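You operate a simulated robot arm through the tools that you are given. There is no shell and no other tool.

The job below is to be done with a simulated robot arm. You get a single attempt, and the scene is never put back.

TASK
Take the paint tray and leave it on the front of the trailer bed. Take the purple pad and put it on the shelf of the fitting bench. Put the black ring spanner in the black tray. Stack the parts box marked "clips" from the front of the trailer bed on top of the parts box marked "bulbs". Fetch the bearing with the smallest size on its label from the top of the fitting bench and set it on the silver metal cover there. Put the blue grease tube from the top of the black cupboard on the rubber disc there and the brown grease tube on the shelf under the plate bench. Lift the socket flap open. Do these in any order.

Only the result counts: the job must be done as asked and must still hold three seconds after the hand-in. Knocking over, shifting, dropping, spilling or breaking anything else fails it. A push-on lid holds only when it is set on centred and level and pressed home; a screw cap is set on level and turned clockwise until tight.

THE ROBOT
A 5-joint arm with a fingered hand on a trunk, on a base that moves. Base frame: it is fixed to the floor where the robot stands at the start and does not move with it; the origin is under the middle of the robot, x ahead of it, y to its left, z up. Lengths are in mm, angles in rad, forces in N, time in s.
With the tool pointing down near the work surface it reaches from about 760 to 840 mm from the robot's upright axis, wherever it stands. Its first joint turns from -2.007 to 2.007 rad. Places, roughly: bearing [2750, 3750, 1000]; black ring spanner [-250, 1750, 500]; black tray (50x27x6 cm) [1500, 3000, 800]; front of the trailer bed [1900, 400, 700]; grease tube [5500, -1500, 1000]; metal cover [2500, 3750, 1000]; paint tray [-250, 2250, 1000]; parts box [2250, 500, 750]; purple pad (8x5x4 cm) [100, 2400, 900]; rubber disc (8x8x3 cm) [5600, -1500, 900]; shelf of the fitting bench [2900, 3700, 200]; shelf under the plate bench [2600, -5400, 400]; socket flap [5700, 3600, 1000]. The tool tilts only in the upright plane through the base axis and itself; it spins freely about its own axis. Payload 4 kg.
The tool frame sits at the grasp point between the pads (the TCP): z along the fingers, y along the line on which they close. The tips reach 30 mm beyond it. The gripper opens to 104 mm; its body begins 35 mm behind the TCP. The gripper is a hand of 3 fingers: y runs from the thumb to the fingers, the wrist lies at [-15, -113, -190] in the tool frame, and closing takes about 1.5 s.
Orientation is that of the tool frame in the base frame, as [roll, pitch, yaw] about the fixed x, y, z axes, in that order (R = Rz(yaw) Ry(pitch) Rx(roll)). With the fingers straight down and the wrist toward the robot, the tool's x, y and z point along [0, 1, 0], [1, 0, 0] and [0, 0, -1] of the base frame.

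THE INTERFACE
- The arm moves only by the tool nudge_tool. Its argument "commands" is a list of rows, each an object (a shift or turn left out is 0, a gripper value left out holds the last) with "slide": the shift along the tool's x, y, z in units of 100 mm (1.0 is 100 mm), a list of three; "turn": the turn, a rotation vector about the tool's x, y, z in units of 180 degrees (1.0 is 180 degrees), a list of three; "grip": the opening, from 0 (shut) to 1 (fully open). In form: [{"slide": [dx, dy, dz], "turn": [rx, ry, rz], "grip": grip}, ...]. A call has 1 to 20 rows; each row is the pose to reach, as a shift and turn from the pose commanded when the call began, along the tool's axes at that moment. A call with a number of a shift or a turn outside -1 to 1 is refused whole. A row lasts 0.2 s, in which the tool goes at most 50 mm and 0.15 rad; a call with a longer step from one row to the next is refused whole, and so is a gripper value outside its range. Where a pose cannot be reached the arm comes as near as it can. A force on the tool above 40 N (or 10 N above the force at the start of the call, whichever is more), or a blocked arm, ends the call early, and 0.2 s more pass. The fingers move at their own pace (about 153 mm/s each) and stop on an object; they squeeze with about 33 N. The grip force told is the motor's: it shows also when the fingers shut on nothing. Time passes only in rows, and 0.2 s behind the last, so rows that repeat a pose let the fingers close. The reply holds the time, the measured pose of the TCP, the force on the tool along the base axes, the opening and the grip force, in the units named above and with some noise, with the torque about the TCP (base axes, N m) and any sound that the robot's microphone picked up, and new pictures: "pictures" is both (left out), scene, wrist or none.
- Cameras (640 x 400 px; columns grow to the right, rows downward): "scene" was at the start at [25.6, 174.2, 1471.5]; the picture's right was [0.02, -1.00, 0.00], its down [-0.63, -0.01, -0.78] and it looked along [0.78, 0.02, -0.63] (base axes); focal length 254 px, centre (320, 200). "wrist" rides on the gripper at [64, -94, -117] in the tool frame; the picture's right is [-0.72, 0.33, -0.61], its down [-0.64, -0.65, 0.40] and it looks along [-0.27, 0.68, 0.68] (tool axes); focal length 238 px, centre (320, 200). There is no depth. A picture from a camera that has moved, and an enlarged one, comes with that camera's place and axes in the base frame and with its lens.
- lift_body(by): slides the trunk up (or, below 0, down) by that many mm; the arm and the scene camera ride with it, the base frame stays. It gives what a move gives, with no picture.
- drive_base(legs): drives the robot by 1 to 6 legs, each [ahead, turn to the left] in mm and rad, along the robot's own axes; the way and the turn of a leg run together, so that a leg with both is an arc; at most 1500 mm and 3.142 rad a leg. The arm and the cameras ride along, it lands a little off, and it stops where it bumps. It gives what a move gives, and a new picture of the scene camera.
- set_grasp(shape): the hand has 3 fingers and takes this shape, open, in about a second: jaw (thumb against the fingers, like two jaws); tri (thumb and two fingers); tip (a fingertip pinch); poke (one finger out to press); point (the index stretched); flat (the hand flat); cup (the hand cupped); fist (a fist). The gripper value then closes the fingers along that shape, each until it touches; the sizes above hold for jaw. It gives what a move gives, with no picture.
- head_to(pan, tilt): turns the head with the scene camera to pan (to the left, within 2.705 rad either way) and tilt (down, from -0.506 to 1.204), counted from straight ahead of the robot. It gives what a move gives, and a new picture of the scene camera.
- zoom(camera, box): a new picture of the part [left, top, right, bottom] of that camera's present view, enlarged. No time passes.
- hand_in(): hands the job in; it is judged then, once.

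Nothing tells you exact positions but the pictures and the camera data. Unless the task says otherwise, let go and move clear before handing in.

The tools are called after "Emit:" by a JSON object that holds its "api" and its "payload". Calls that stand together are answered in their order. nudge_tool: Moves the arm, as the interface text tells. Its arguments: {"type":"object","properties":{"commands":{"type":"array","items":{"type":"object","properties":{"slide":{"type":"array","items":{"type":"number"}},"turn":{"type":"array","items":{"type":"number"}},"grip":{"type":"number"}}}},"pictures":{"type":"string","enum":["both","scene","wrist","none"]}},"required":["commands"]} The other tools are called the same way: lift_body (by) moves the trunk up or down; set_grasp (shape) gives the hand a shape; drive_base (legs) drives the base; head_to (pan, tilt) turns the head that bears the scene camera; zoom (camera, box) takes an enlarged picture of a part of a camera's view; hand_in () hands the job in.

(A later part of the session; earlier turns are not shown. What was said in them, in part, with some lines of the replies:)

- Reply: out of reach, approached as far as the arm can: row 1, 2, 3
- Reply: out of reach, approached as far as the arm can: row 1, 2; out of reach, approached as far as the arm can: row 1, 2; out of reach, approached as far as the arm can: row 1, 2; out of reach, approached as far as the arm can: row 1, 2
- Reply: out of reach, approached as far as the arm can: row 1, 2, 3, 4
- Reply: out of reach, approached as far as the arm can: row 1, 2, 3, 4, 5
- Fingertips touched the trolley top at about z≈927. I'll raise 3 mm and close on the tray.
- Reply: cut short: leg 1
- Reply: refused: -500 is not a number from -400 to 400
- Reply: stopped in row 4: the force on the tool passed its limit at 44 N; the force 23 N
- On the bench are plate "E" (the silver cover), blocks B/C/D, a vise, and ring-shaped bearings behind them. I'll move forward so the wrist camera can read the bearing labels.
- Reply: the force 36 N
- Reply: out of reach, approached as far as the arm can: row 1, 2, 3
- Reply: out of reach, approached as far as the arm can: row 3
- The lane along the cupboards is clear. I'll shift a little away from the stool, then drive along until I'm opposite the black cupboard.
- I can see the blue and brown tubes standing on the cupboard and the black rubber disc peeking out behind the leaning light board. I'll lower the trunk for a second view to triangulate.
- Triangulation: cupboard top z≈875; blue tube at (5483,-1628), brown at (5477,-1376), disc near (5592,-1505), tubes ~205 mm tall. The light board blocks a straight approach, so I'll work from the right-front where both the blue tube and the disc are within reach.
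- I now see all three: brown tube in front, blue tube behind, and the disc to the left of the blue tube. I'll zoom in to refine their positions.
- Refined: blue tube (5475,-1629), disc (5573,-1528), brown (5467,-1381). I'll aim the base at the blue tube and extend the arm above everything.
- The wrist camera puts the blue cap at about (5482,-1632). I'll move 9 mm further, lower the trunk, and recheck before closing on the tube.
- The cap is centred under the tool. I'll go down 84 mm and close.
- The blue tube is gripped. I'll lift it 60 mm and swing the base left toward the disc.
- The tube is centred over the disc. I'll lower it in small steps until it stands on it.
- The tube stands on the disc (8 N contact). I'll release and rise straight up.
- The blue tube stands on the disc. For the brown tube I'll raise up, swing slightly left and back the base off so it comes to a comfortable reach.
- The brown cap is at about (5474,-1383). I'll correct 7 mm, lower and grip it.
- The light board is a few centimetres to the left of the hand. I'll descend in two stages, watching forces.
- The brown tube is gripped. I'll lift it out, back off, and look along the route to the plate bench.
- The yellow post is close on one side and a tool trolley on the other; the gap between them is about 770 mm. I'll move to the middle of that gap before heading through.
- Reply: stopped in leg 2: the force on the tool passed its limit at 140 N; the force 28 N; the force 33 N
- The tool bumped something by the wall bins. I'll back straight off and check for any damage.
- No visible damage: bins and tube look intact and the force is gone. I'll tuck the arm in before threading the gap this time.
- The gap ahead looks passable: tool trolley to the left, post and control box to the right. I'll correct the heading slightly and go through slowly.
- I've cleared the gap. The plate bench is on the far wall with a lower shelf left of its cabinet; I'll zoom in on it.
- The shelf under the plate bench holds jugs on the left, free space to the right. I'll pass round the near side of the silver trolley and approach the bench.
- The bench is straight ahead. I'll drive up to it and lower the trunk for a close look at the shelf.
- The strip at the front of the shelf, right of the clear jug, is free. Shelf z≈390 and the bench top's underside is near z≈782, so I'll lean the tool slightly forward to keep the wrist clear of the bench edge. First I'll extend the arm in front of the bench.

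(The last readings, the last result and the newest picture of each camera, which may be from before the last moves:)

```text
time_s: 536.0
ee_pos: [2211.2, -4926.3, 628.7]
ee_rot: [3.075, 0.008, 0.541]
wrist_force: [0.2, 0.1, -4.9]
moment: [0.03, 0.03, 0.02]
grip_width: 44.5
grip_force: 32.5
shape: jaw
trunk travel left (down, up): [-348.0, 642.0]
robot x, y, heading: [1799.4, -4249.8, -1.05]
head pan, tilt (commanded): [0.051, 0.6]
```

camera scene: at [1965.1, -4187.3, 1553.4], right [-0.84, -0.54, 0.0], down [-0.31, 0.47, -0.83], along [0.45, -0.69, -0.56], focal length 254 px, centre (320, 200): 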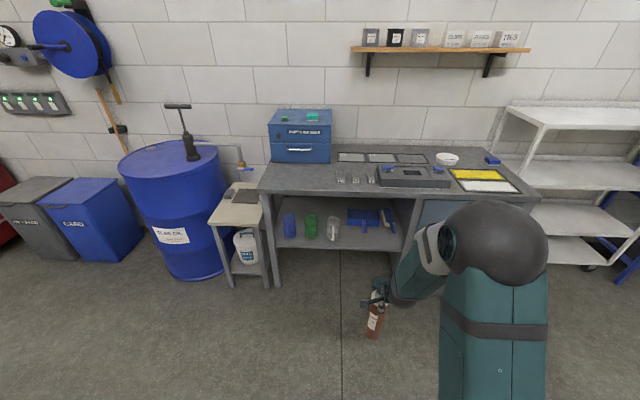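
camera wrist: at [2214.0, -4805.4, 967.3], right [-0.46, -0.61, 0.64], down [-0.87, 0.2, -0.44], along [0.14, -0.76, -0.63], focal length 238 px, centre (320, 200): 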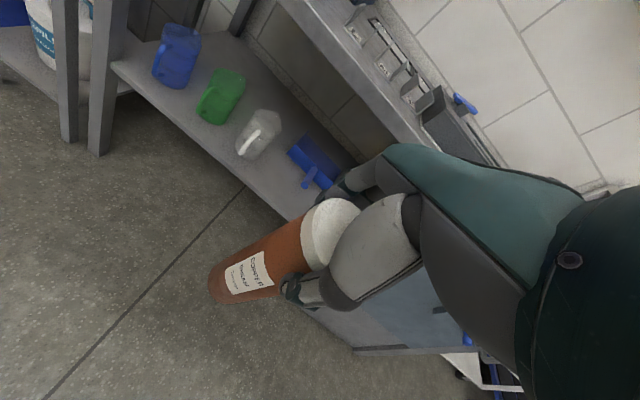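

Emit:
{"api": "nudge_tool", "payload": {"commands": [{"slide": [0, 0, 0]}], "pictures": "both"}}

Emit:
{"api": "zoom", "payload": {"camera": "scene", "box": [200, 120, 440, 270]}}

```text
time_s: 536.4
ee_pos: [2211.6, -4926.9, 628.2]
ee_rot: [3.074, 0.009, 0.542]
wrist_force: [-0.1, -0.2, -4.5]
moment: [0.05, 0.01, -0.02]
grip_width: 44.4
grip_force: 32.9
shape: jaw
trunk travel left (down, up): [-348.0, 642.0]
robot x, y, heading: [1796.9, -4248.8, -1.051]
head pan, tilt (commanded): [0.051, 0.6]
camera scene: at [1965.2, -4187.4, 1323.4], right [-0.84, -0.54, 0.0], down [-0.31, 0.48, -0.82], along [0.45, -0.69, -0.57], focal length 254 px, centre (320, 200)
camera wrist: at [2213.7, -4804.8, 738.5], right [-0.47, -0.61, 0.64], down [-0.87, 0.2, -0.44], along [0.14, -0.77, -0.63], focal length 238 px, centre (320, 200)
```

scene: 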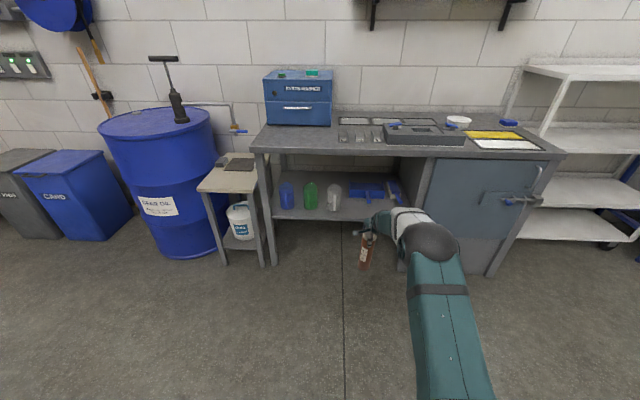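
wrist: 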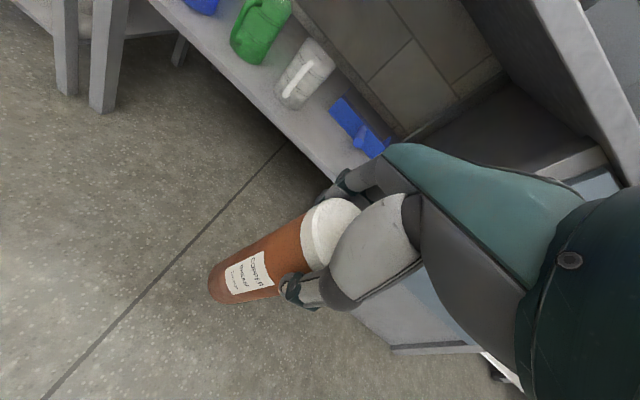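

```text
2.67 times, centred on (320, 195) of scene
camera zoom: at [1965.2, -4187.4, 1323.4], right [-0.84, -0.54, 0.0], down [-0.31, 0.48, -0.82], along [0.45, -0.69, -0.57], focal length 676 px, centre (320, 213)
```

zoom: 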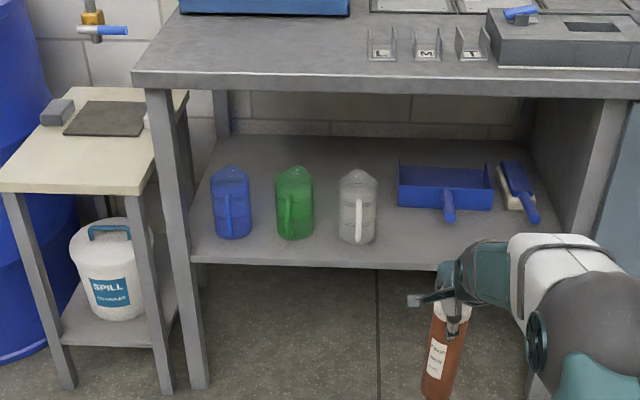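

The shelf edge is at v≈-5755, z≈400, with the bench top overhanging it. I'll lower so the tube's base is just above shelf height and drive in most of the way.

Emit:
{"api": "nudge_tool", "payload": {"commands": [{"slide": [0, 0, 0.1]}, {"slide": [0, 0, 0.2]}], "pictures": "none"}}

Emit:
{"api": "drive_base", "payload": {"legs": [[280, 0]]}}

Emit:
{"api": "head_to", "payload": {"pan": 0.05, "tilt": 0.85}}

Emit:
{"api": "nudge_tool", "payload": {"commands": [{"slide": [0, 0, 0]}], "pictures": "wrist"}}

Emit:
{"api": "zoom", "payload": {"camera": "scene", "box": [250, 100, 450, 240]}}

```text
time_s: 537.0
ee_pos: [2213.1, -4925.4, 608.1]
ee_rot: [3.071, 0.009, 0.542]
wrist_force: [-0.2, 0.1, -4.2]
moment: [0.06, 0.0, -0.03]
grip_width: 44.5
grip_force: 32.9
shape: jaw
trunk travel left (down, up): [-348.0, 642.0]
robot x, y, heading: [1795.0, -4249.4, -1.052]
head pan, tilt (commanded): [0.051, 0.6]
```

```text
time_s: 539.0
ee_pos: [2349.8, -5168.2, 608.2]
ee_rot: [3.072, 0.01, 0.54]
wrist_force: [0.4, -0.4, -3.1]
moment: [0.05, -0.02, -0.01]
grip_width: 44.6
grip_force: 33.1
shape: jaw
trunk travel left (down, up): [-348.0, 642.0]
robot x, y, heading: [1935.3, -4491.6, -1.052]
head pan, tilt (commanded): [0.051, 0.6]
camera scene: at [2103.8, -4429.1, 1323.3], right [-0.84, -0.54, 0.0], down [-0.31, 0.48, -0.82], along [0.45, -0.69, -0.57], focal length 254 px, centre (320, 200)
```

scene: 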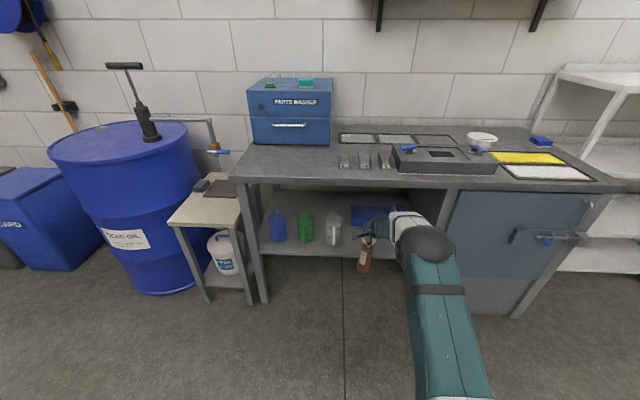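

```text
time_s: 539.7
ee_pos: [2349.1, -5169.0, 608.1]
ee_rot: [3.075, 0.006, 0.539]
wrist_force: [0.1, 0.7, -4.2]
moment: [0.05, 0.02, 0.01]
grip_width: 44.5
grip_force: 33.3
shape: jaw
trunk travel left (down, up): [-348.0, 642.0]
robot x, y, heading: [1936.1, -4489.0, -1.046]
head pan, tilt (commanded): [0.051, 0.85]
camera scene: at [2098.3, -4420.6, 1302.5], right [-0.84, -0.54, 0.0], down [-0.41, 0.63, -0.66], along [0.36, -0.56, -0.75], focal length 254 px, centre (320, 200)
```

scene: 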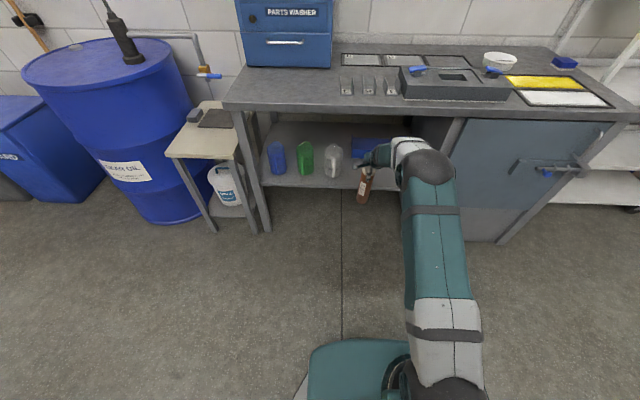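

```text
time_s: 540.1
ee_pos: [2349.7, -5168.4, 607.2]
ee_rot: [3.073, 0.01, 0.541]
wrist_force: [0.2, 0.5, -4.4]
moment: [-0.01, 0.0, -0.01]
grip_width: 44.3
grip_force: 32.8
shape: jaw
trunk travel left (down, up): [-348.0, 642.0]
robot x, y, heading: [1933.6, -4492.9, -1.056]
head pan, tilt (commanded): [0.051, 0.85]
camera wrist: at [2352.3, -5047.7, 718.2], right [-0.47, -0.61, 0.64], down [-0.87, 0.2, -0.44], along [0.14, -0.76, -0.63], focal length 238 px, centre (320, 200)
```

wrist: 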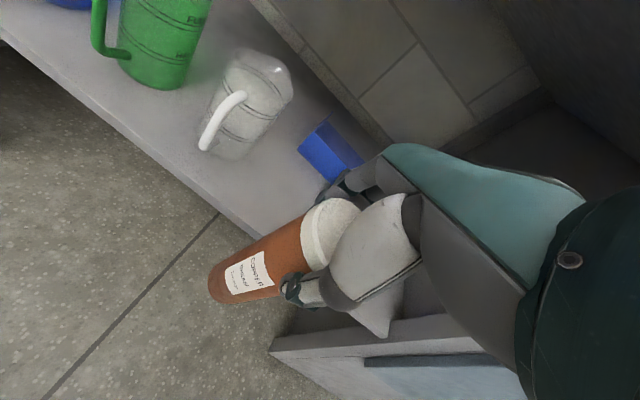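

```text
2.86 times, centred on (350, 170) of scene
camera zoom: at [2098.3, -4420.6, 1302.4], right [-0.84, -0.54, 0.0], down [-0.41, 0.63, -0.66], along [0.36, -0.56, -0.75], focal length 725 px, centre (234, 286)
```

zoom: 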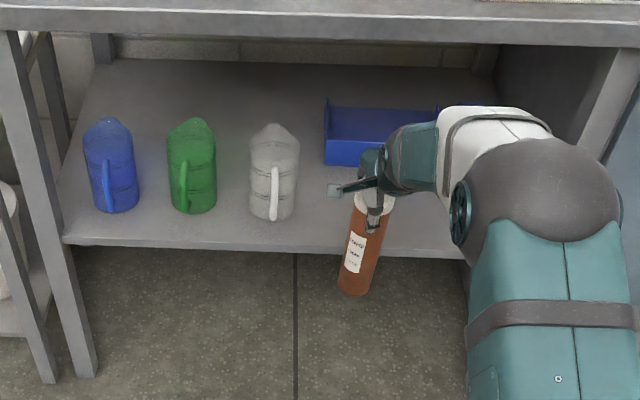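

The tube base is just short of the shelf's front edge and a bit above it. I'll move forward in small steps, watching for any contact.

Emit:
{"api": "nudge_tool", "payload": {"commands": [{"slide": [0, 0.15, 0.01]}, {"slide": [0, 0.3, 0.02]}, {"slide": [0, 0.45, 0.03]}, {"slide": [0, 0.6, 0.04]}], "pictures": "wrist"}}

Emit:
{"api": "zoom", "payload": {"camera": "scene", "box": [290, 100, 430, 210]}}

```text
time_s: 541.1
ee_pos: [2380.2, -5220.8, 607.5]
ee_rot: [3.077, 0.008, 0.54]
wrist_force: [-2.2, 3.9, -5.0]
moment: [0.79, 0.44, 0.01]
grip_width: 45.0
grip_force: 33.1
shape: jaw
trunk travel left (down, up): [-348.0, 642.0]
robot x, y, heading: [1934.1, -4488.7, -1.049]
head pan, tilt (commanded): [0.051, 0.85]
camera wrist: at [2382.9, -5099.7, 718.3], right [-0.47, -0.61, 0.64], down [-0.87, 0.2, -0.44], along [0.14, -0.76, -0.63], focal length 238 px, centre (320, 200)
```

wrist: 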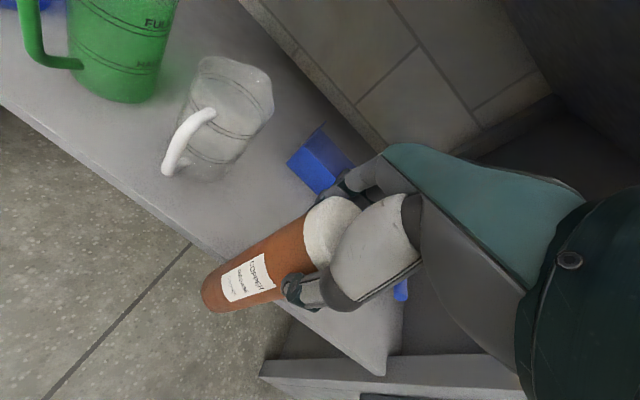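

```text
3.64 times, centred on (360, 155) of scene
camera zoom: at [2098.2, -4420.4, 1302.5], right [-0.84, -0.54, 0.0], down [-0.41, 0.63, -0.66], along [0.36, -0.56, -0.75], focal length 922 px, centre (174, 364)
```

zoom: 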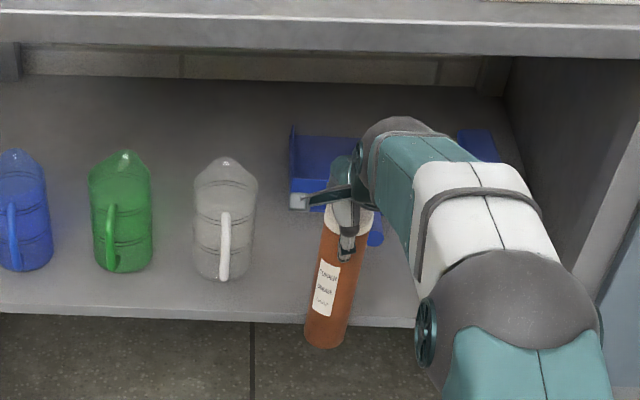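

The tube's base is touching the shelf's front edge, so the shelf is higher than the base. I'll back off, rise 25 mm and try again.

Emit:
{"api": "nudge_tool", "payload": {"commands": [{"slide": [0, -0.12, -0.01]}, {"slide": [0, -0.25, -0.02]}, {"slide": [0, -0.25, -0.15]}, {"slide": [0, -0.25, -0.27]}], "pictures": "wrist"}}

Emit:
{"api": "zoom", "payload": {"camera": "scene", "box": [290, 100, 430, 210]}}

```text
time_s: 542.1
ee_pos: [2367.7, -5195.7, 633.1]
ee_rot: [3.075, 0.008, 0.54]
wrist_force: [-0.5, -0.2, -5.1]
moment: [0.0, 0.02, -0.02]
grip_width: 45.3
grip_force: 33.0
shape: jaw
trunk travel left (down, up): [-348.0, 642.0]
robot x, y, heading: [1940.9, -4492.4, -1.046]
head pan, tilt (commanded): [0.051, 0.85]
camera wrist: at [2370.0, -5075.9, 743.6], right [-0.47, -0.61, 0.64], down [-0.87, 0.2, -0.44], along [0.14, -0.76, -0.63], focal length 238 px, centre (320, 200)
```

wrist: 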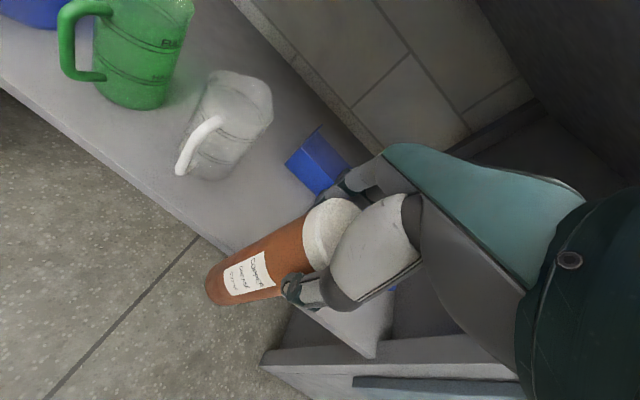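

```text
3.64 times, centred on (360, 155) of scene
camera zoom: at [2098.4, -4420.7, 1302.4], right [-0.84, -0.54, 0.0], down [-0.41, 0.63, -0.66], along [0.36, -0.56, -0.75], focal length 922 px, centre (174, 364)
```

zoom: 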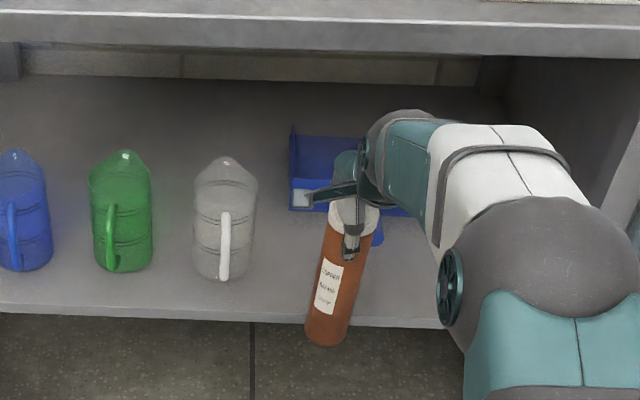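

Shelf top is about z≈418 and the bench overhang ends near v≈-5699, so wrist clearance is tight. I'll lean the tool about 8° forward, then ease the tube in over the shelf.

Emit:
{"api": "nudge_tool", "payload": {"commands": [{"turn": [-0.011, 0, 0]}, {"turn": [-0.022, 0, 0]}, {"turn": [-0.022, 0, 0]}], "pictures": "none"}}

Emit:
{"api": "nudge_tool", "payload": {"commands": [{"slide": [0, 0.12, 0.016]}, {"slide": [0, 0.24, 0.033]}, {"slide": [0, 0.36, 0.05]}, {"slide": [0, 0.48, 0.066]}], "pictures": "wrist"}}

Emit:
{"api": "zoom", "payload": {"camera": "scene", "box": [290, 90, 430, 200]}}

```text
time_s: 542.9
ee_pos: [2367.2, -5196.5, 632.7]
ee_rot: [3.006, 0.007, 0.54]
wrist_force: [0.0, 0.4, -5.3]
moment: [0.08, 0.0, 0.01]
grip_width: 45.2
grip_force: 33.1
shape: jaw
trunk travel left (down, up): [-348.0, 642.0]
robot x, y, heading: [1935.5, -4493.2, -1.05]
head pan, tilt (commanded): [0.051, 0.85]
```

```text
time_s: 543.9
ee_pos: [2390.6, -5238.6, 632.6]
ee_rot: [3.005, 0.01, 0.54]
wrist_force: [0.9, -0.7, -4.6]
moment: [0.06, 0.03, 0.02]
grip_width: 45.4
grip_force: 32.5
shape: jaw
trunk travel left (down, up): [-348.0, 642.0]
robot x, y, heading: [1933.0, -4490.6, -1.051]
head pan, tilt (commanded): [0.051, 0.85]
camera wrist: at [2389.9, -5111.8, 735.9], right [-0.49, -0.57, 0.66], down [-0.86, 0.18, -0.48], along [0.16, -0.8, -0.58], focal length 238 px, centre (320, 200)
```

wrist: 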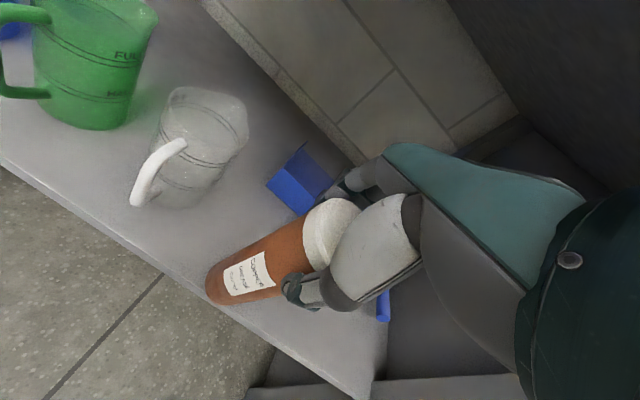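

```text
3.64 times, centred on (360, 145) of scene
camera zoom: at [2098.3, -4420.6, 1302.5], right [-0.84, -0.54, 0.0], down [-0.41, 0.63, -0.66], along [0.36, -0.56, -0.75], focal length 922 px, centre (174, 400)
```

zoom: 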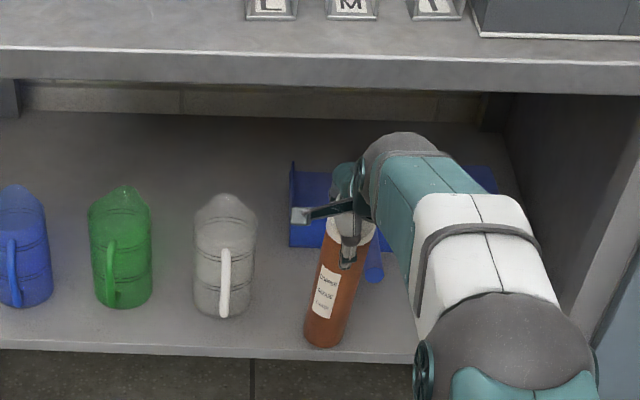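

Emit:
{"api": "nudge_tool", "payload": {"commands": [{"slide": [0, 0.08, 0.011]}, {"slide": [0, 0.16, 0.022]}, {"slide": [0, 0.24, 0.033]}, {"slide": [0, 0.32, 0.044]}], "pictures": "wrist"}}

Emit:
{"api": "zoom", "payload": {"camera": "scene", "box": [290, 90, 430, 200]}}

```text
time_s: 544.9
ee_pos: [2401.4, -5255.6, 631.9]
ee_rot: [3.007, 0.008, 0.541]
wrist_force: [-0.4, 0.7, -4.7]
moment: [0.05, 0.04, -0.03]
grip_width: 45.1
grip_force: 33.2
shape: jaw
out of reach, approached as far as the arm can: row 3, 4
trunk travel left (down, up): [-348.0, 642.0]
robot x, y, heading: [1934.4, -4495.5, -1.051]
head pan, tilt (commanded): [0.051, 0.85]
camera wrist: at [2400.0, -5127.4, 735.8], right [-0.49, -0.57, 0.66], down [-0.86, 0.18, -0.48], along [0.16, -0.8, -0.58], focal length 238 px, centre (320, 200)
```

wrist: 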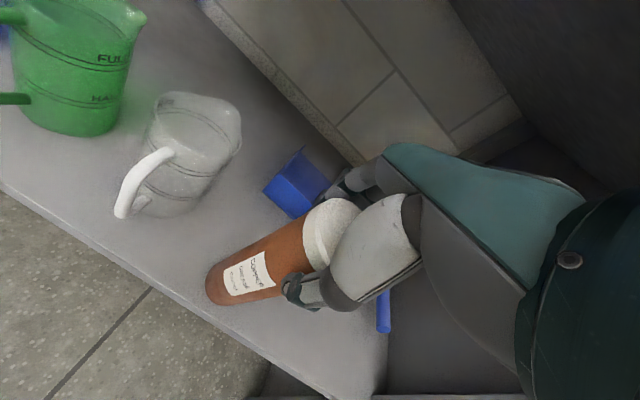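

```text
3.64 times, centred on (360, 145) of scene
camera zoom: at [2098.3, -4420.7, 1302.4], right [-0.84, -0.54, 0.0], down [-0.41, 0.63, -0.66], along [0.36, -0.56, -0.75], focal length 922 px, centre (174, 400)
```

zoom: 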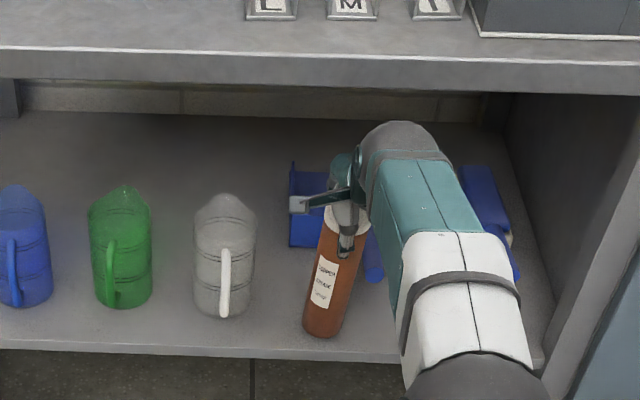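

Emit:
{"api": "drive_base", "payload": {"legs": [[22, 0]]}}

Emit:
{"api": "lift_body", "payload": {"by": -12}}

Emit:
{"api": "nudge_tool", "payload": {"commands": [{"slide": [0, 0, 0]}], "pictures": "wrist"}}

Emit:
{"api": "zoom", "payload": {"camera": "scene", "box": [290, 90, 430, 200]}}

```text
time_s: 545.7
ee_pos: [2413.3, -5274.9, 632.8]
ee_rot: [3.005, 0.008, 0.54]
wrist_force: [-0.5, 0.4, -4.7]
moment: [0.07, 0.03, -0.01]
grip_width: 45.3
grip_force: 32.5
shape: jaw
trunk travel left (down, up): [-348.0, 642.0]
robot x, y, heading: [1946.1, -4512.4, -1.053]
head pan, tilt (commanded): [0.051, 0.85]
camera scene: at [2109.3, -4439.9, 1302.4], right [-0.84, -0.54, 0.0], down [-0.41, 0.63, -0.66], along [0.36, -0.56, -0.75], focal length 254 px, centre (320, 200)
```

scene: 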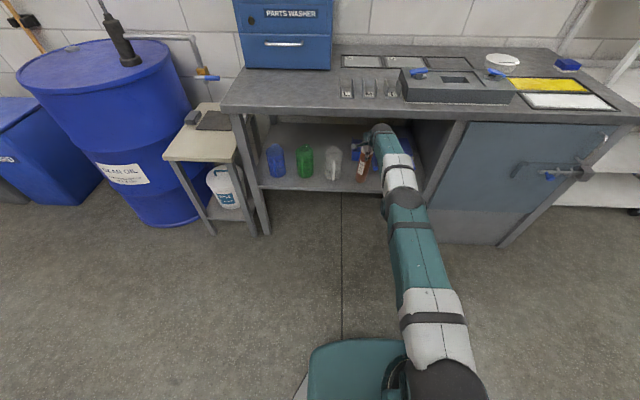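

```text
time_s: 546.3
ee_pos: [2412.3, -5274.1, 620.4]
ee_rot: [3.006, 0.008, 0.54]
wrist_force: [0.3, -0.1, -4.3]
moment: [0.07, 0.02, 0.01]
grip_width: 45.1
grip_force: 32.9
shape: jaw
trunk travel left (down, up): [-336.0, 654.0]
robot x, y, heading: [1951.1, -4509.9, -1.05]
head pan, tilt (commanded): [0.051, 0.85]
```

```text
time_s: 546.7
ee_pos: [2411.4, -5274.6, 620.3]
ee_rot: [3.006, 0.009, 0.538]
wrist_force: [0.2, 0.3, -5.4]
moment: [0.04, 0.02, -0.05]
grip_width: 45.0
grip_force: 33.2
shape: jaw
trunk travel left (down, up): [-336.0, 654.0]
robot x, y, heading: [1945.8, -4511.1, -1.051]
head pan, tilt (commanded): [0.051, 0.85]
camera wrist: at [2410.8, -5146.7, 723.7], right [-0.49, -0.57, 0.66], down [-0.86, 0.18, -0.48], along [0.16, -0.8, -0.58], focal length 238 px, centre (320, 200)
```

wrist: 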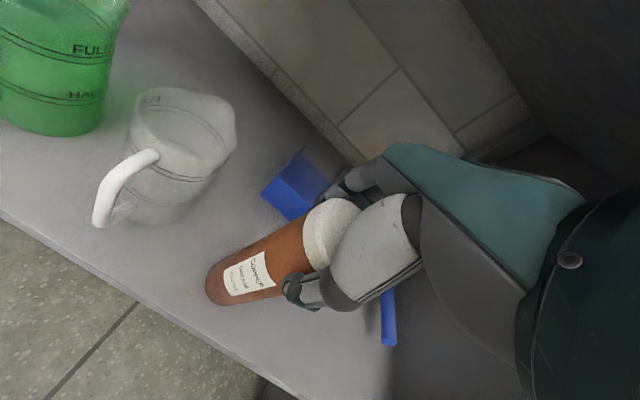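

```text
3.64 times, centred on (360, 145) of scene
camera zoom: at [2109.4, -4440.0, 1290.5], right [-0.84, -0.54, 0.0], down [-0.41, 0.63, -0.66], along [0.36, -0.56, -0.75], focal length 922 px, centre (174, 400)
```

zoom: 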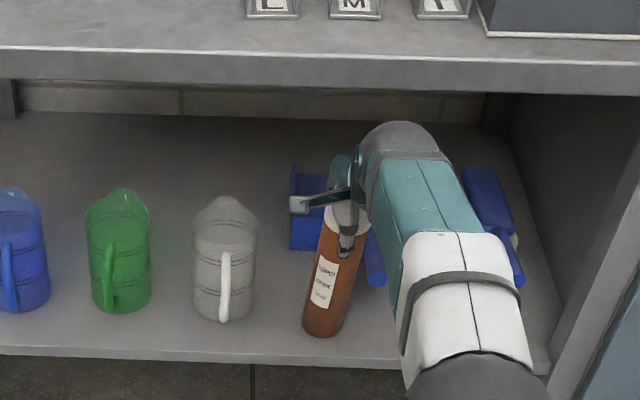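

The base is now well over the shelf. I'll lower with the trunk in small steps, checking the force.

Emit:
{"api": "lift_body", "payload": {"by": -6}}

Emit:
{"api": "lift_body", "payload": {"by": -4}}

Emit:
{"api": "zoom", "payload": {"camera": "scene", "box": [320, 130, 400, 190]}}

```text
time_s: 547.3
ee_pos: [2411.7, -5274.0, 616.4]
ee_rot: [3.003, 0.009, 0.54]
wrist_force: [-0.4, 0.3, 3.6]
moment: [0.03, 0.06, 0.01]
grip_width: 44.9
grip_force: 32.9
shape: jaw
trunk travel left (down, up): [-330.0, 660.0]
robot x, y, heading: [1944.8, -4511.5, -1.051]
head pan, tilt (commanded): [0.051, 0.85]
```

```text
time_s: 547.8
ee_pos: [2412.6, -5274.4, 615.3]
ee_rot: [3.0, 0.008, 0.541]
wrist_force: [-0.6, 1.1, 17.9]
moment: [0.09, 0.04, 0.0]
grip_width: 45.6
grip_force: 32.1
shape: jaw
trunk travel left (down, up): [-326.0, 664.0]
robot x, y, heading: [1940.8, -4507.0, -1.055]
head pan, tilt (commanded): [0.051, 0.85]
```

```text
6.67 times, centred on (360, 160) of scene
camera zoom: at [2107.8, -4437.4, 1280.8], right [-0.84, -0.54, 0.0], down [-0.41, 0.63, -0.66], along [0.36, -0.56, -0.75], focal length 1691 px, centre (53, 467)
```

zoom: 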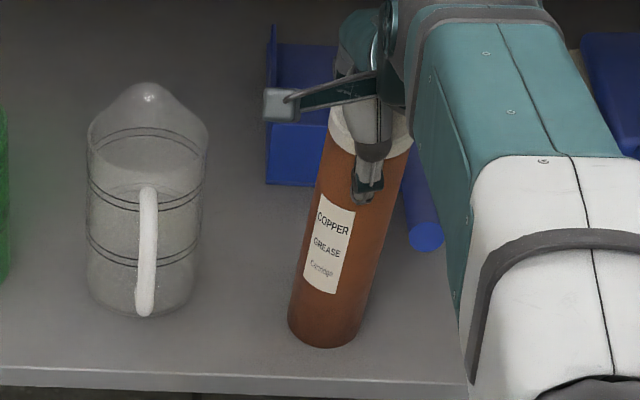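

The near rim is touching, but the tube leans about 9° toward me, too close to tipping on release. I'll lift 6 mm, bring the base closer to free up reach, and straighten the tool before setting it down.

Emit:
{"api": "lift_body", "payload": {"by": 14}}

Emit:
{"api": "nudge_tool", "payload": {"commands": [{"slide": [0, -0.15, -0.02]}, {"slide": [0, -0.3, -0.042]}], "pictures": "none"}}

Emit:
{"api": "drive_base", "payload": {"legs": [[28, 0]]}}

Emit:
{"api": "nudge_tool", "payload": {"commands": [{"turn": [0.01, 0, 0]}, {"turn": [0.021, 0, 0]}, {"turn": [0.021, 0, 0]}], "pictures": "wrist"}}

Emit:
{"api": "zoom", "payload": {"camera": "scene", "box": [320, 120, 400, 190]}}

```text
time_s: 548.4
ee_pos: [2411.0, -5272.6, 622.5]
ee_rot: [3.01, 0.01, 0.542]
wrist_force: [0.2, 1.1, -4.7]
moment: [0.06, -0.01, -0.02]
grip_width: 45.0
grip_force: 33.1
shape: jaw
trunk travel left (down, up): [-340.0, 650.0]
robot x, y, heading: [1948.9, -4512.6, -1.053]
head pan, tilt (commanded): [0.051, 0.85]
```

```text
time_s: 549.0
ee_pos: [2396.9, -5248.0, 624.5]
ee_rot: [3.006, 0.008, 0.54]
wrist_force: [-0.1, -0.3, -5.7]
moment: [0.08, 0.01, -0.05]
grip_width: 45.0
grip_force: 33.1
shape: jaw
trunk travel left (down, up): [-340.0, 650.0]
robot x, y, heading: [1947.0, -4510.9, -1.055]
head pan, tilt (commanded): [0.051, 0.85]
```

```text
time_s: 549.9
ee_pos: [2412.0, -5272.2, 623.5]
ee_rot: [3.005, 0.009, 0.54]
wrist_force: [-0.3, 0.0, -3.8]
moment: [0.04, 0.0, -0.03]
grip_width: 44.8
grip_force: 33.0
shape: jaw
trunk travel left (down, up): [-340.0, 650.0]
robot x, y, heading: [1958.8, -4537.4, -1.051]
head pan, tilt (commanded): [0.051, 0.85]
camera scene: at [2123.2, -4464.2, 1294.4], right [-0.84, -0.54, 0.0], down [-0.41, 0.63, -0.66], along [0.36, -0.56, -0.75], focal length 254 px, centre (320, 200)
```

scene: 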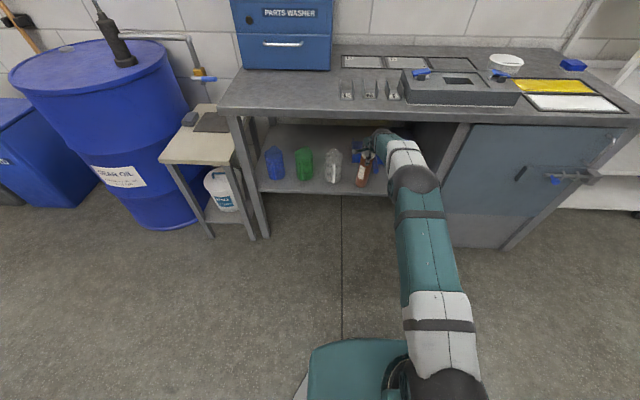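

```text
time_s: 550.7
ee_pos: [2410.5, -5272.5, 623.5]
ee_rot: [3.072, 0.007, 0.541]
wrist_force: [0.2, 0.8, -4.5]
moment: [0.06, 0.02, 0.02]
grip_width: 45.0
grip_force: 32.9
shape: jaw
trunk travel left (down, up): [-340.0, 650.0]
robot x, y, heading: [1958.5, -4532.8, -1.049]
head pan, tilt (commanded): [0.051, 0.85]
camera wrist: at [2413.3, -5151.2, 734.1], right [-0.47, -0.61, 0.64], down [-0.87, 0.2, -0.44], along [0.14, -0.77, -0.63], focal length 238 px, centre (320, 200)
```

wrist: 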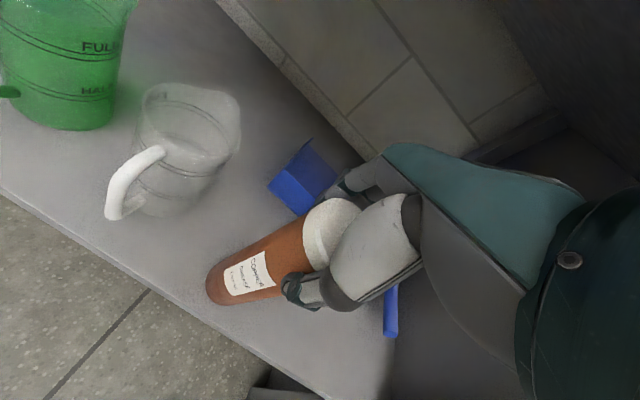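

```text
5.71 times, centred on (360, 155) of scene
camera zoom: at [2123.3, -4464.2, 1294.4], right [-0.84, -0.54, 0.0], down [-0.41, 0.63, -0.66], along [0.36, -0.56, -0.75], focal length 1449 px, centre (91, 457)
```

zoom: 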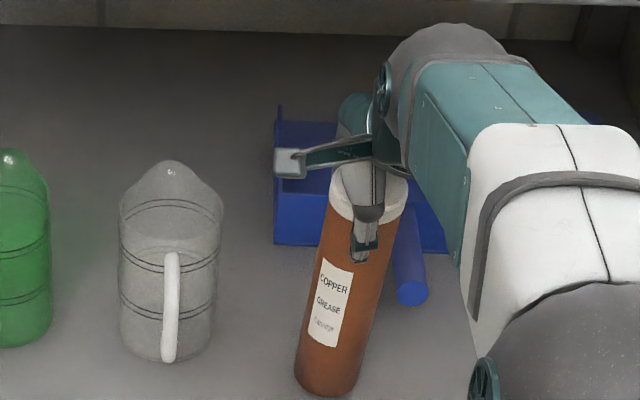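

Emit:
{"api": "nudge_tool", "payload": {"commands": [{"turn": [0.005, 0, 0]}, {"turn": [0.01, 0, 0]}], "pictures": "none"}}

Emit:
{"api": "lift_body", "payload": {"by": -5}}

Emit:
{"api": "lift_body", "payload": {"by": -3}}

```text
time_s: 551.3
ee_pos: [2410.5, -5272.5, 623.8]
ee_rot: [3.104, 0.007, 0.54]
wrist_force: [0.2, 0.1, -3.6]
moment: [0.0, -0.01, 0.01]
grip_width: 44.7
grip_force: 33.2
shape: jaw
trunk travel left (down, up): [-340.0, 650.0]
robot x, y, heading: [1960.0, -4536.9, -1.054]
head pan, tilt (commanded): [0.051, 0.85]
```

```text
time_s: 551.8
ee_pos: [2411.5, -5271.9, 618.5]
ee_rot: [3.103, 0.006, 0.542]
wrist_force: [0.3, -0.4, -4.7]
moment: [0.06, -0.01, -0.01]
grip_width: 45.1
grip_force: 33.4
shape: jaw
trunk travel left (down, up): [-335.0, 655.0]
robot x, y, heading: [1960.3, -4534.1, -1.056]
head pan, tilt (commanded): [0.051, 0.85]
```

```text
time_s: 552.3
ee_pos: [2410.0, -5271.7, 616.4]
ee_rot: [3.102, 0.008, 0.541]
wrist_force: [0.0, -0.4, 0.2]
moment: [0.08, 0.03, -0.01]
grip_width: 45.1
grip_force: 33.1
shape: jaw
trunk travel left (down, up): [-332.0, 658.0]
robot x, y, heading: [1964.1, -4533.8, -1.048]
head pan, tilt (commanded): [0.051, 0.85]
```

Emit:
{"api": "nudge_tool", "payload": {"commands": [{"slide": [0, 0, 0]}], "pictures": "wrist"}}

Emit:
{"api": "zoom", "payload": {"camera": "wrist", "box": [140, 200, 360, 360]}}

Emit:
{"api": "zoom", "payload": {"camera": "scene", "box": [320, 140, 400, 200]}}

```text
time_s: 552.7
ee_pos: [2411.6, -5272.2, 615.5]
ee_rot: [3.102, 0.006, 0.542]
wrist_force: [-0.5, 1.1, 1.9]
moment: [0.05, 0.02, 0.0]
grip_width: 44.9
grip_force: 33.1
shape: jaw
trunk travel left (down, up): [-332.0, 658.0]
robot x, y, heading: [1962.7, -4532.7, -1.044]
head pan, tilt (commanded): [0.051, 0.85]
camera wrist: at [2415.0, -5154.0, 730.2], right [-0.46, -0.63, 0.63], down [-0.88, 0.21, -0.43], along [0.13, -0.75, -0.65], focal length 238 px, centre (320, 200)
```

wrist: 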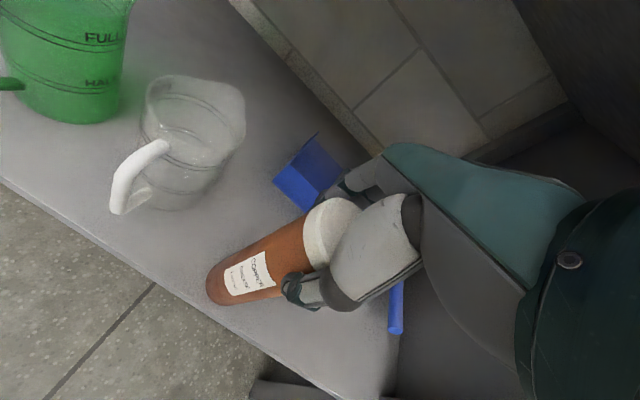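

```text
2.50 times, centred on (250, 280) of wrist
camera zoom: at [2415.0, -5154.0, 730.2], right [-0.46, -0.63, 0.63], down [-0.88, 0.21, -0.43], along [0.13, -0.75, -0.65], focal length 596 px, centre (495, 0)
```

zoom: 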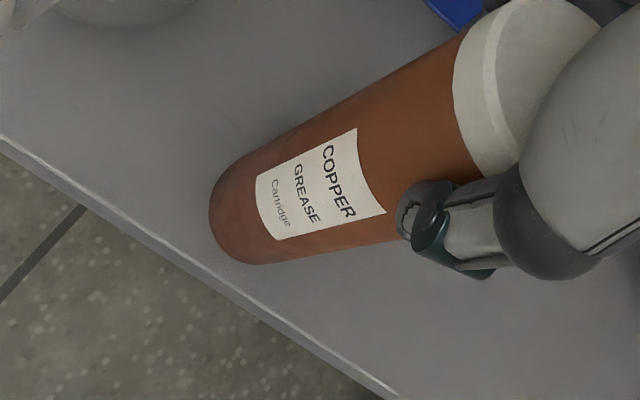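

```text
6.67 times, centred on (360, 170) of scene
camera zoom: at [2122.8, -4463.5, 1286.5], right [-0.84, -0.54, 0.0], down [-0.41, 0.63, -0.66], along [0.36, -0.56, -0.75], focal length 1691 px, centre (53, 400)
```

zoom: 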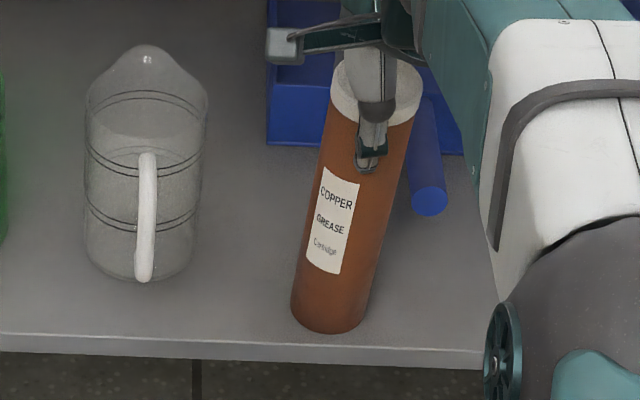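

The near rim is only about 8 mm inside the shelf's edge. I'll lift a few millimetres and go 12 mm deeper before releasing.

Emit:
{"api": "lift_body", "payload": {"by": 6}}

Emit:
{"api": "nudge_tool", "payload": {"commands": [{"slide": [0, 0.04, 0]}, {"slide": [0, 0.08, 0]}, {"slide": [0, 0.13, 0]}], "pictures": "none"}}

Emit:
{"api": "lift_body", "payload": {"by": -5}}

Emit:
{"api": "zoom", "payload": {"camera": "scene", "box": [320, 140, 400, 200]}}

```text
time_s: 553.3
ee_pos: [2411.0, -5272.6, 620.4]
ee_rot: [3.104, 0.007, 0.541]
wrist_force: [-1.0, 0.2, -4.0]
moment: [0.01, -0.01, -0.01]
grip_width: 44.9
grip_force: 33.1
shape: jaw
trunk travel left (down, up): [-338.0, 652.0]
robot x, y, heading: [1960.2, -4530.7, -1.052]
head pan, tilt (commanded): [0.051, 0.85]
```

```text
time_s: 554.1
ee_pos: [2416.8, -5282.8, 623.3]
ee_rot: [3.104, 0.006, 0.541]
wrist_force: [0.0, 0.1, -4.2]
moment: [-0.01, 0.0, -0.04]
grip_width: 44.9
grip_force: 33.2
shape: jaw
trunk travel left (down, up): [-338.0, 652.0]
robot x, y, heading: [1958.1, -4538.1, -1.052]
head pan, tilt (commanded): [0.051, 0.85]
```

```text
time_s: 554.6
ee_pos: [2417.3, -5284.6, 616.4]
ee_rot: [3.102, 0.008, 0.541]
wrist_force: [0.5, 0.3, -4.8]
moment: [0.03, 0.03, 0.0]
grip_width: 44.8
grip_force: 32.9
shape: jaw
trunk travel left (down, up): [-333.0, 657.0]
robot x, y, heading: [1957.5, -4534.3, -1.051]
head pan, tilt (commanded): [0.051, 0.85]
```

```text
6.67 times, centred on (360, 170) of scene
camera zoom: at [2123.3, -4464.2, 1287.4], right [-0.84, -0.54, 0.0], down [-0.41, 0.63, -0.66], along [0.36, -0.56, -0.75], focal length 1691 px, centre (53, 400)
```

zoom: 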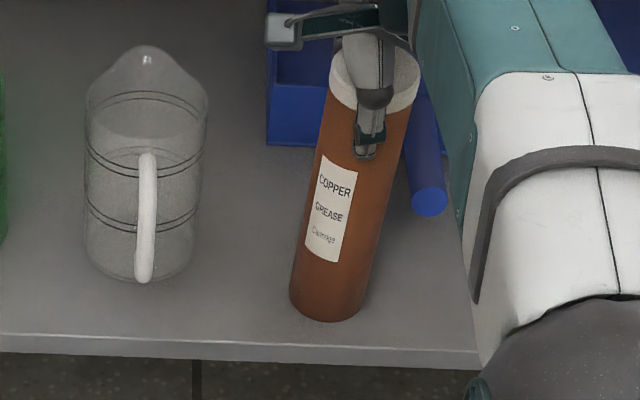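

Emit:
{"api": "lift_body", "payload": {"by": -2}}

Emit:
{"api": "lift_body", "payload": {"by": -2}}

```text
time_s: 555.1
ee_pos: [2416.0, -5284.2, 617.0]
ee_rot: [3.101, 0.007, 0.539]
wrist_force: [-0.6, 0.2, 0.8]
moment: [0.03, 0.05, 0.0]
grip_width: 45.0
grip_force: 32.9
shape: jaw
trunk travel left (down, up): [-331.0, 659.0]
robot x, y, heading: [1962.5, -4531.7, -1.053]
head pan, tilt (commanded): [0.051, 0.85]
```

```text
time_s: 555.6
ee_pos: [2417.5, -5283.1, 615.6]
ee_rot: [3.099, 0.006, 0.541]
wrist_force: [0.2, 1.0, 8.6]
moment: [0.03, 0.02, -0.01]
grip_width: 45.0
grip_force: 33.1
shape: jaw
trunk travel left (down, up): [-329.0, 661.0]
robot x, y, heading: [1962.3, -4538.3, -1.049]
head pan, tilt (commanded): [0.051, 0.85]
```

Contact at 8.6 N. I'll open the hand slowly so the tube settles upright.

Emit:
{"api": "nudge_tool", "payload": {"commands": [{"grip": 0.45}, {"grip": 0.47}, {"grip": 0.49}, {"grip": 0.51}, {"grip": 0.54}, {"grip": 0.57}, {"grip": 0.6}, {"grip": 0.65}, {"grip": 0.7}, {"grip": 0.8}, {"grip": 0.9}, {"grip": 1.0}, {"grip": 1.0}, {"grip": 1.0}], "pictures": "wrist"}}

Emit:
{"api": "zoom", "payload": {"camera": "scene", "box": [320, 120, 400, 190]}}

```text
time_s: 558.6
ee_pos: [2417.9, -5282.3, 613.6]
ee_rot: [3.104, 0.007, 0.54]
wrist_force: [-0.5, 0.6, -0.5]
moment: [0.03, -0.01, 0.01]
grip_width: 103.7
grip_force: 0.0
shape: jaw
trunk travel left (down, up): [-329.0, 661.0]
robot x, y, heading: [1957.3, -4533.7, -1.05]
head pan, tilt (commanded): [0.051, 0.85]
camera wrist: at [2421.4, -5164.6, 727.2], right [-0.46, -0.63, 0.63], down [-0.88, 0.21, -0.42], along [0.13, -0.75, -0.65], focal length 238 px, centre (320, 200)
```

wrist: 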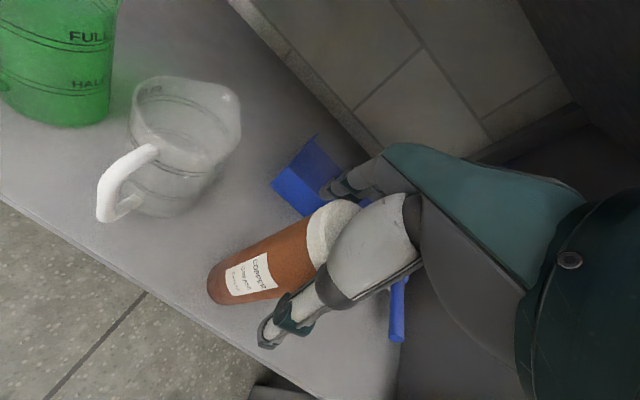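

```text
5.71 times, centred on (360, 155) of scene
camera zoom: at [2122.9, -4463.7, 1283.5], right [-0.84, -0.54, 0.0], down [-0.41, 0.63, -0.66], along [0.36, -0.56, -0.75], focal length 1449 px, centre (91, 457)
```

zoom: 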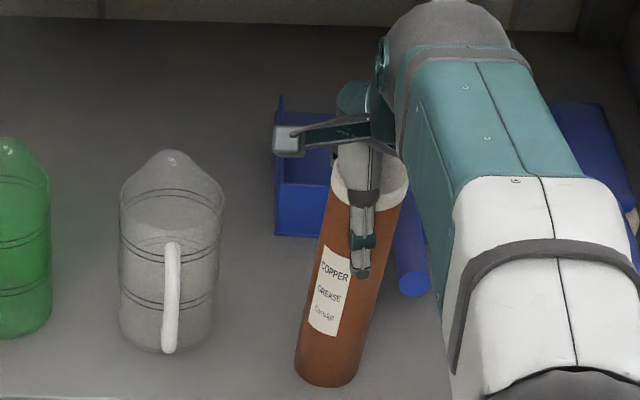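

The brown tube stands on the shelf. There's not enough headroom to rise straight up, so I'll lift while rolling the hand forward so the far fingers clear the cap, then withdraw.

Emit:
{"api": "nudge_tool", "payload": {"commands": [{"slide": [0, -0.01, -0.1], "turn": [-0.03, 0, 0]}, {"slide": [0, -0.02, -0.22], "turn": [-0.06, 0, 0]}, {"slide": [0, -0.03, -0.34], "turn": [-0.09, 0, 0]}, {"slide": [0, -0.04, -0.46], "turn": [-0.122, 0, 0]}], "pictures": "wrist"}}

Emit:
{"api": "zoom", "payload": {"camera": "scene", "box": [320, 120, 400, 190]}}

```text
time_s: 559.6
ee_pos: [2414.6, -5277.2, 661.7]
ee_rot: [2.717, 0.01, 0.535]
wrist_force: [-0.8, -0.4, -0.3]
moment: [0.0, -0.04, 0.02]
grip_width: 103.5
grip_force: 0.0
shape: jaw
trunk travel left (down, up): [-329.0, 661.0]
robot x, y, heading: [1961.8, -4535.0, -1.052]
head pan, tilt (commanded): [0.051, 0.85]
camera wrist: at [2401.0, -5128.8, 728.2], right [-0.59, -0.4, 0.7], down [-0.77, 0.04, -0.63], along [0.23, -0.91, -0.33], focal length 238 px, centre (320, 200)
```

wrist: 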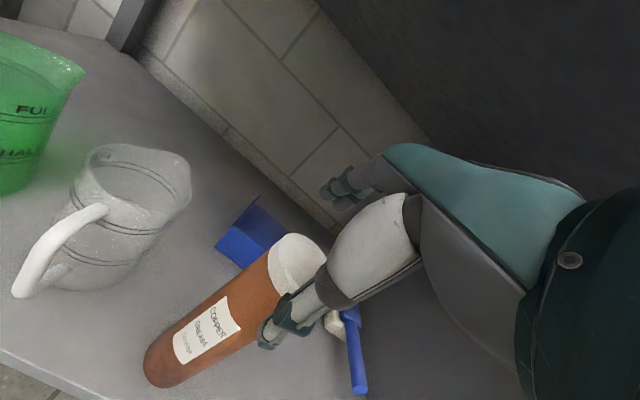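

```text
5.71 times, centred on (360, 155) of scene
camera zoom: at [2122.9, -4463.7, 1283.5], right [-0.84, -0.54, 0.0], down [-0.41, 0.63, -0.66], along [0.36, -0.56, -0.75], focal length 1449 px, centre (91, 457)
```

zoom: 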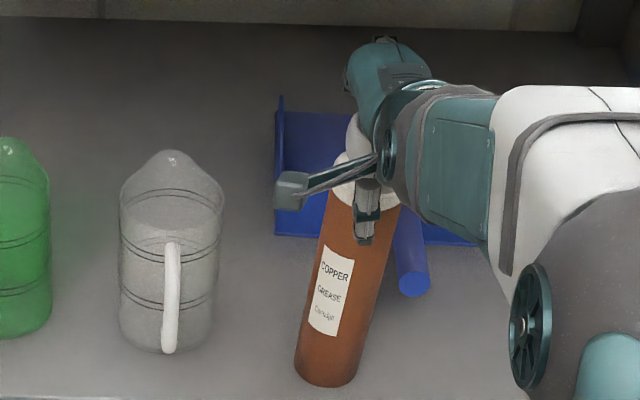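

The fingers are now above the cap. I'll rise another 12 mm and then withdraw straight back.

Emit:
{"api": "nudge_tool", "payload": {"commands": [{"slide": [0, 0.049, -0.109]}, {"slide": [0, -0.13, -0.19]}, {"slide": [0, -0.4, -0.31]}, {"slide": [0, -0.7, -0.45]}, {"slide": [0, -0.95, -0.56]}], "pictures": "wrist"}}

Emit:
{"api": "zoom", "payload": {"camera": "scene", "box": [300, 120, 420, 210]}}

```text
time_s: 560.9
ee_pos: [2357.3, -5184.3, 671.8]
ee_rot: [2.72, 0.01, 0.535]
wrist_force: [0.3, 0.4, 0.0]
moment: [0.03, -0.02, 0.0]
grip_width: 103.5
grip_force: 0.0
shape: jaw
trunk travel left (down, up): [-329.0, 661.0]
robot x, y, heading: [1961.9, -4534.8, -1.053]
head pan, tilt (commanded): [0.051, 0.85]
camera wrist: at [2343.8, -5034.9, 740.5], right [-0.59, -0.4, 0.7], down [-0.78, 0.04, -0.63], along [0.23, -0.91, -0.34], focal length 238 px, centre (320, 200)
```

wrist: 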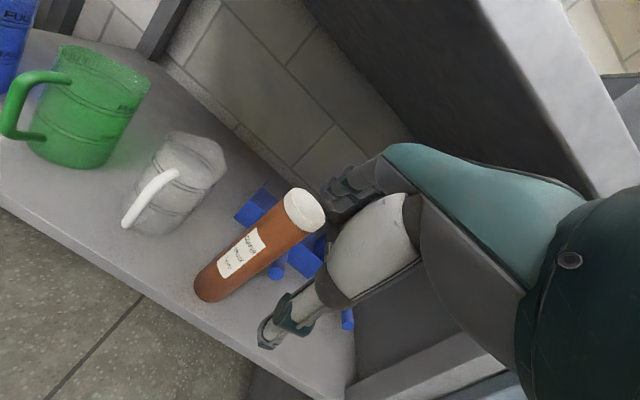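

```text
4.44 times, centred on (360, 165) of scene
camera zoom: at [2122.9, -4463.7, 1283.5], right [-0.84, -0.54, 0.0], down [-0.41, 0.63, -0.66], along [0.36, -0.56, -0.75], focal length 1127 px, centre (142, 356)
```

zoom: 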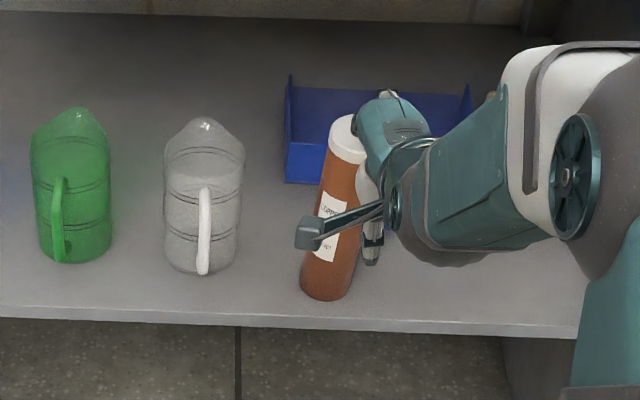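

The tube stays standing and the hand is nearly clear. I'll back the base away and take a final look at it.

Emit:
{"api": "drive_base", "payload": {"legs": [[-350, 0]]}}

Emit:
{"api": "head_to", "payload": {"pan": 0.05, "tilt": 0.6}}

Emit:
{"api": "zoom", "payload": {"camera": "scene", "box": [240, 150, 420, 262]}}

```text
time_s: 563.1
ee_pos: [2183.0, -4873.1, 672.8]
ee_rot: [2.72, 0.009, 0.543]
wrist_force: [0.0, 0.5, -0.5]
moment: [0.0, 0.01, 0.03]
grip_width: 103.7
grip_force: 0.1
shape: jaw
trunk travel left (down, up): [-329.0, 661.0]
robot x, y, heading: [1785.7, -4225.1, -1.05]
head pan, tilt (commanded): [0.051, 0.85]
camera scene: at [1944.6, -4154.1, 1283.5], right [-0.84, -0.55, 0.0], down [-0.41, 0.63, -0.66], along [0.36, -0.55, -0.75], focal length 254 px, centre (320, 200)
```

scene: 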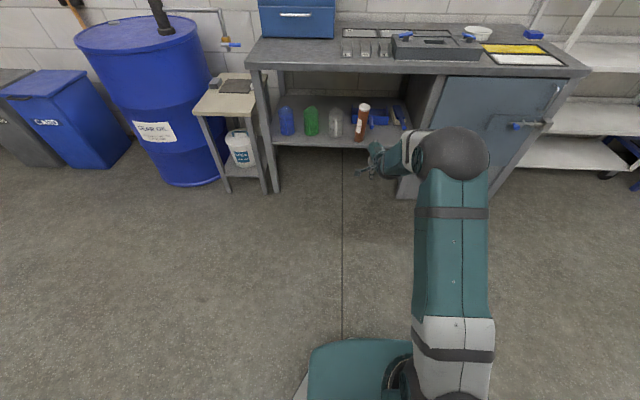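

```text
time_s: 563.9
ee_pos: [2183.6, -4872.2, 673.1]
ee_rot: [2.72, 0.009, 0.543]
wrist_force: [-0.8, 0.1, -0.5]
moment: [0.0, -0.02, -0.01]
grip_width: 103.6
grip_force: 0.2
shape: jaw
trunk travel left (down, up): [-329.0, 661.0]
robot x, y, heading: [1781.4, -4225.4, -1.043]
head pan, tilt (commanded): [0.051, 0.6]
camera scene: at [1950.1, -4162.5, 1304.3], right [-0.84, -0.55, 0.0], down [-0.31, 0.47, -0.82], along [0.45, -0.69, -0.57], focal length 254 px, centre (320, 200)
```

scene: 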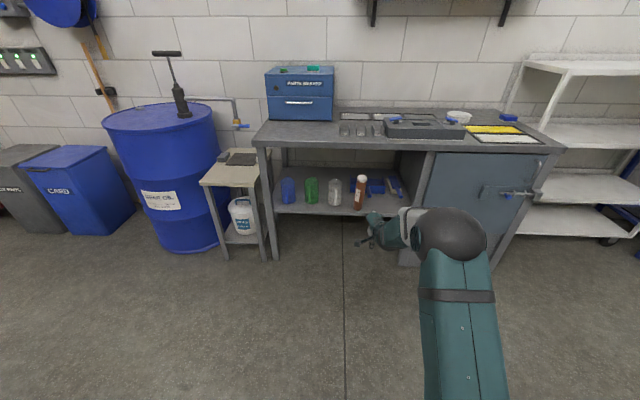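

```text
3.56 times, centred on (330, 206) of scene
camera zoom: at [1950.1, -4162.5, 1304.3], right [-0.84, -0.55, 0.0], down [-0.31, 0.47, -0.82], along [0.45, -0.69, -0.57], focal length 902 px, centre (284, 179)
```

zoom: 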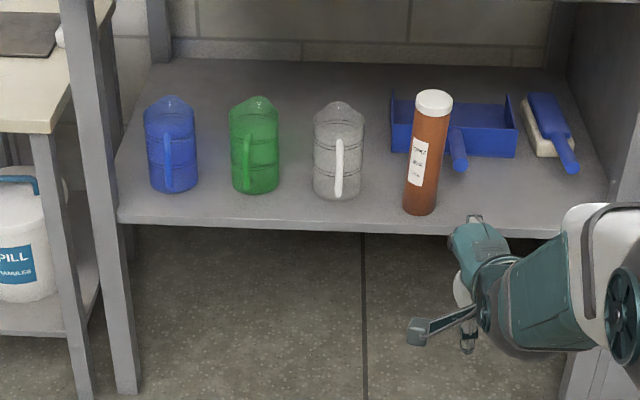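

All the jobs are done: the brown tube stands on the shelf and the hand is clear. The bins I bumped still look aligned in the pictures taken just after, and the other placements were checked as each was finished, so I'm handing in.

Emit:
{"api": "hand_in", "payload": {}}

```text
The job is handed in.
```

I finished every item and handed the job in. The tool bumped something by the wall bins once on the way. It hasn't been judged yet.

| Item | Where it is now |
|---|---|
| Paint tray ("SILVER COAT") | Level on the front of the trailer bed |
| Purple pad | On the shelf of the fitting bench |
| Black ring spanner | In the black tray |
| CLIPS box | Squarely on top of BULBS |
| 22 mm bearing | On plate E, which I took to be the metal cover |
| Blue grease tube | Standing on the rubber disc |
| Brown grease tube | Standing near the front edge of the shelf under the plate bench |
| Socket flap | Open past vertical, stays open on its own |

- **Bump:** while I carried the brown tube past the wall bins near the black cupboard, the tool hit something with about 140 N. I backed straight off. The pictures afterwards showed the bins still in line and the tube still held. I did not go back for a closer look.
- **Bearing choice:** I found only two bearings on the fitting bench top, 22 mm and 24 mm, so I took the 22 mm one as the smallest.

I checked each placement when I made it, but did not go round them all again before handing in.
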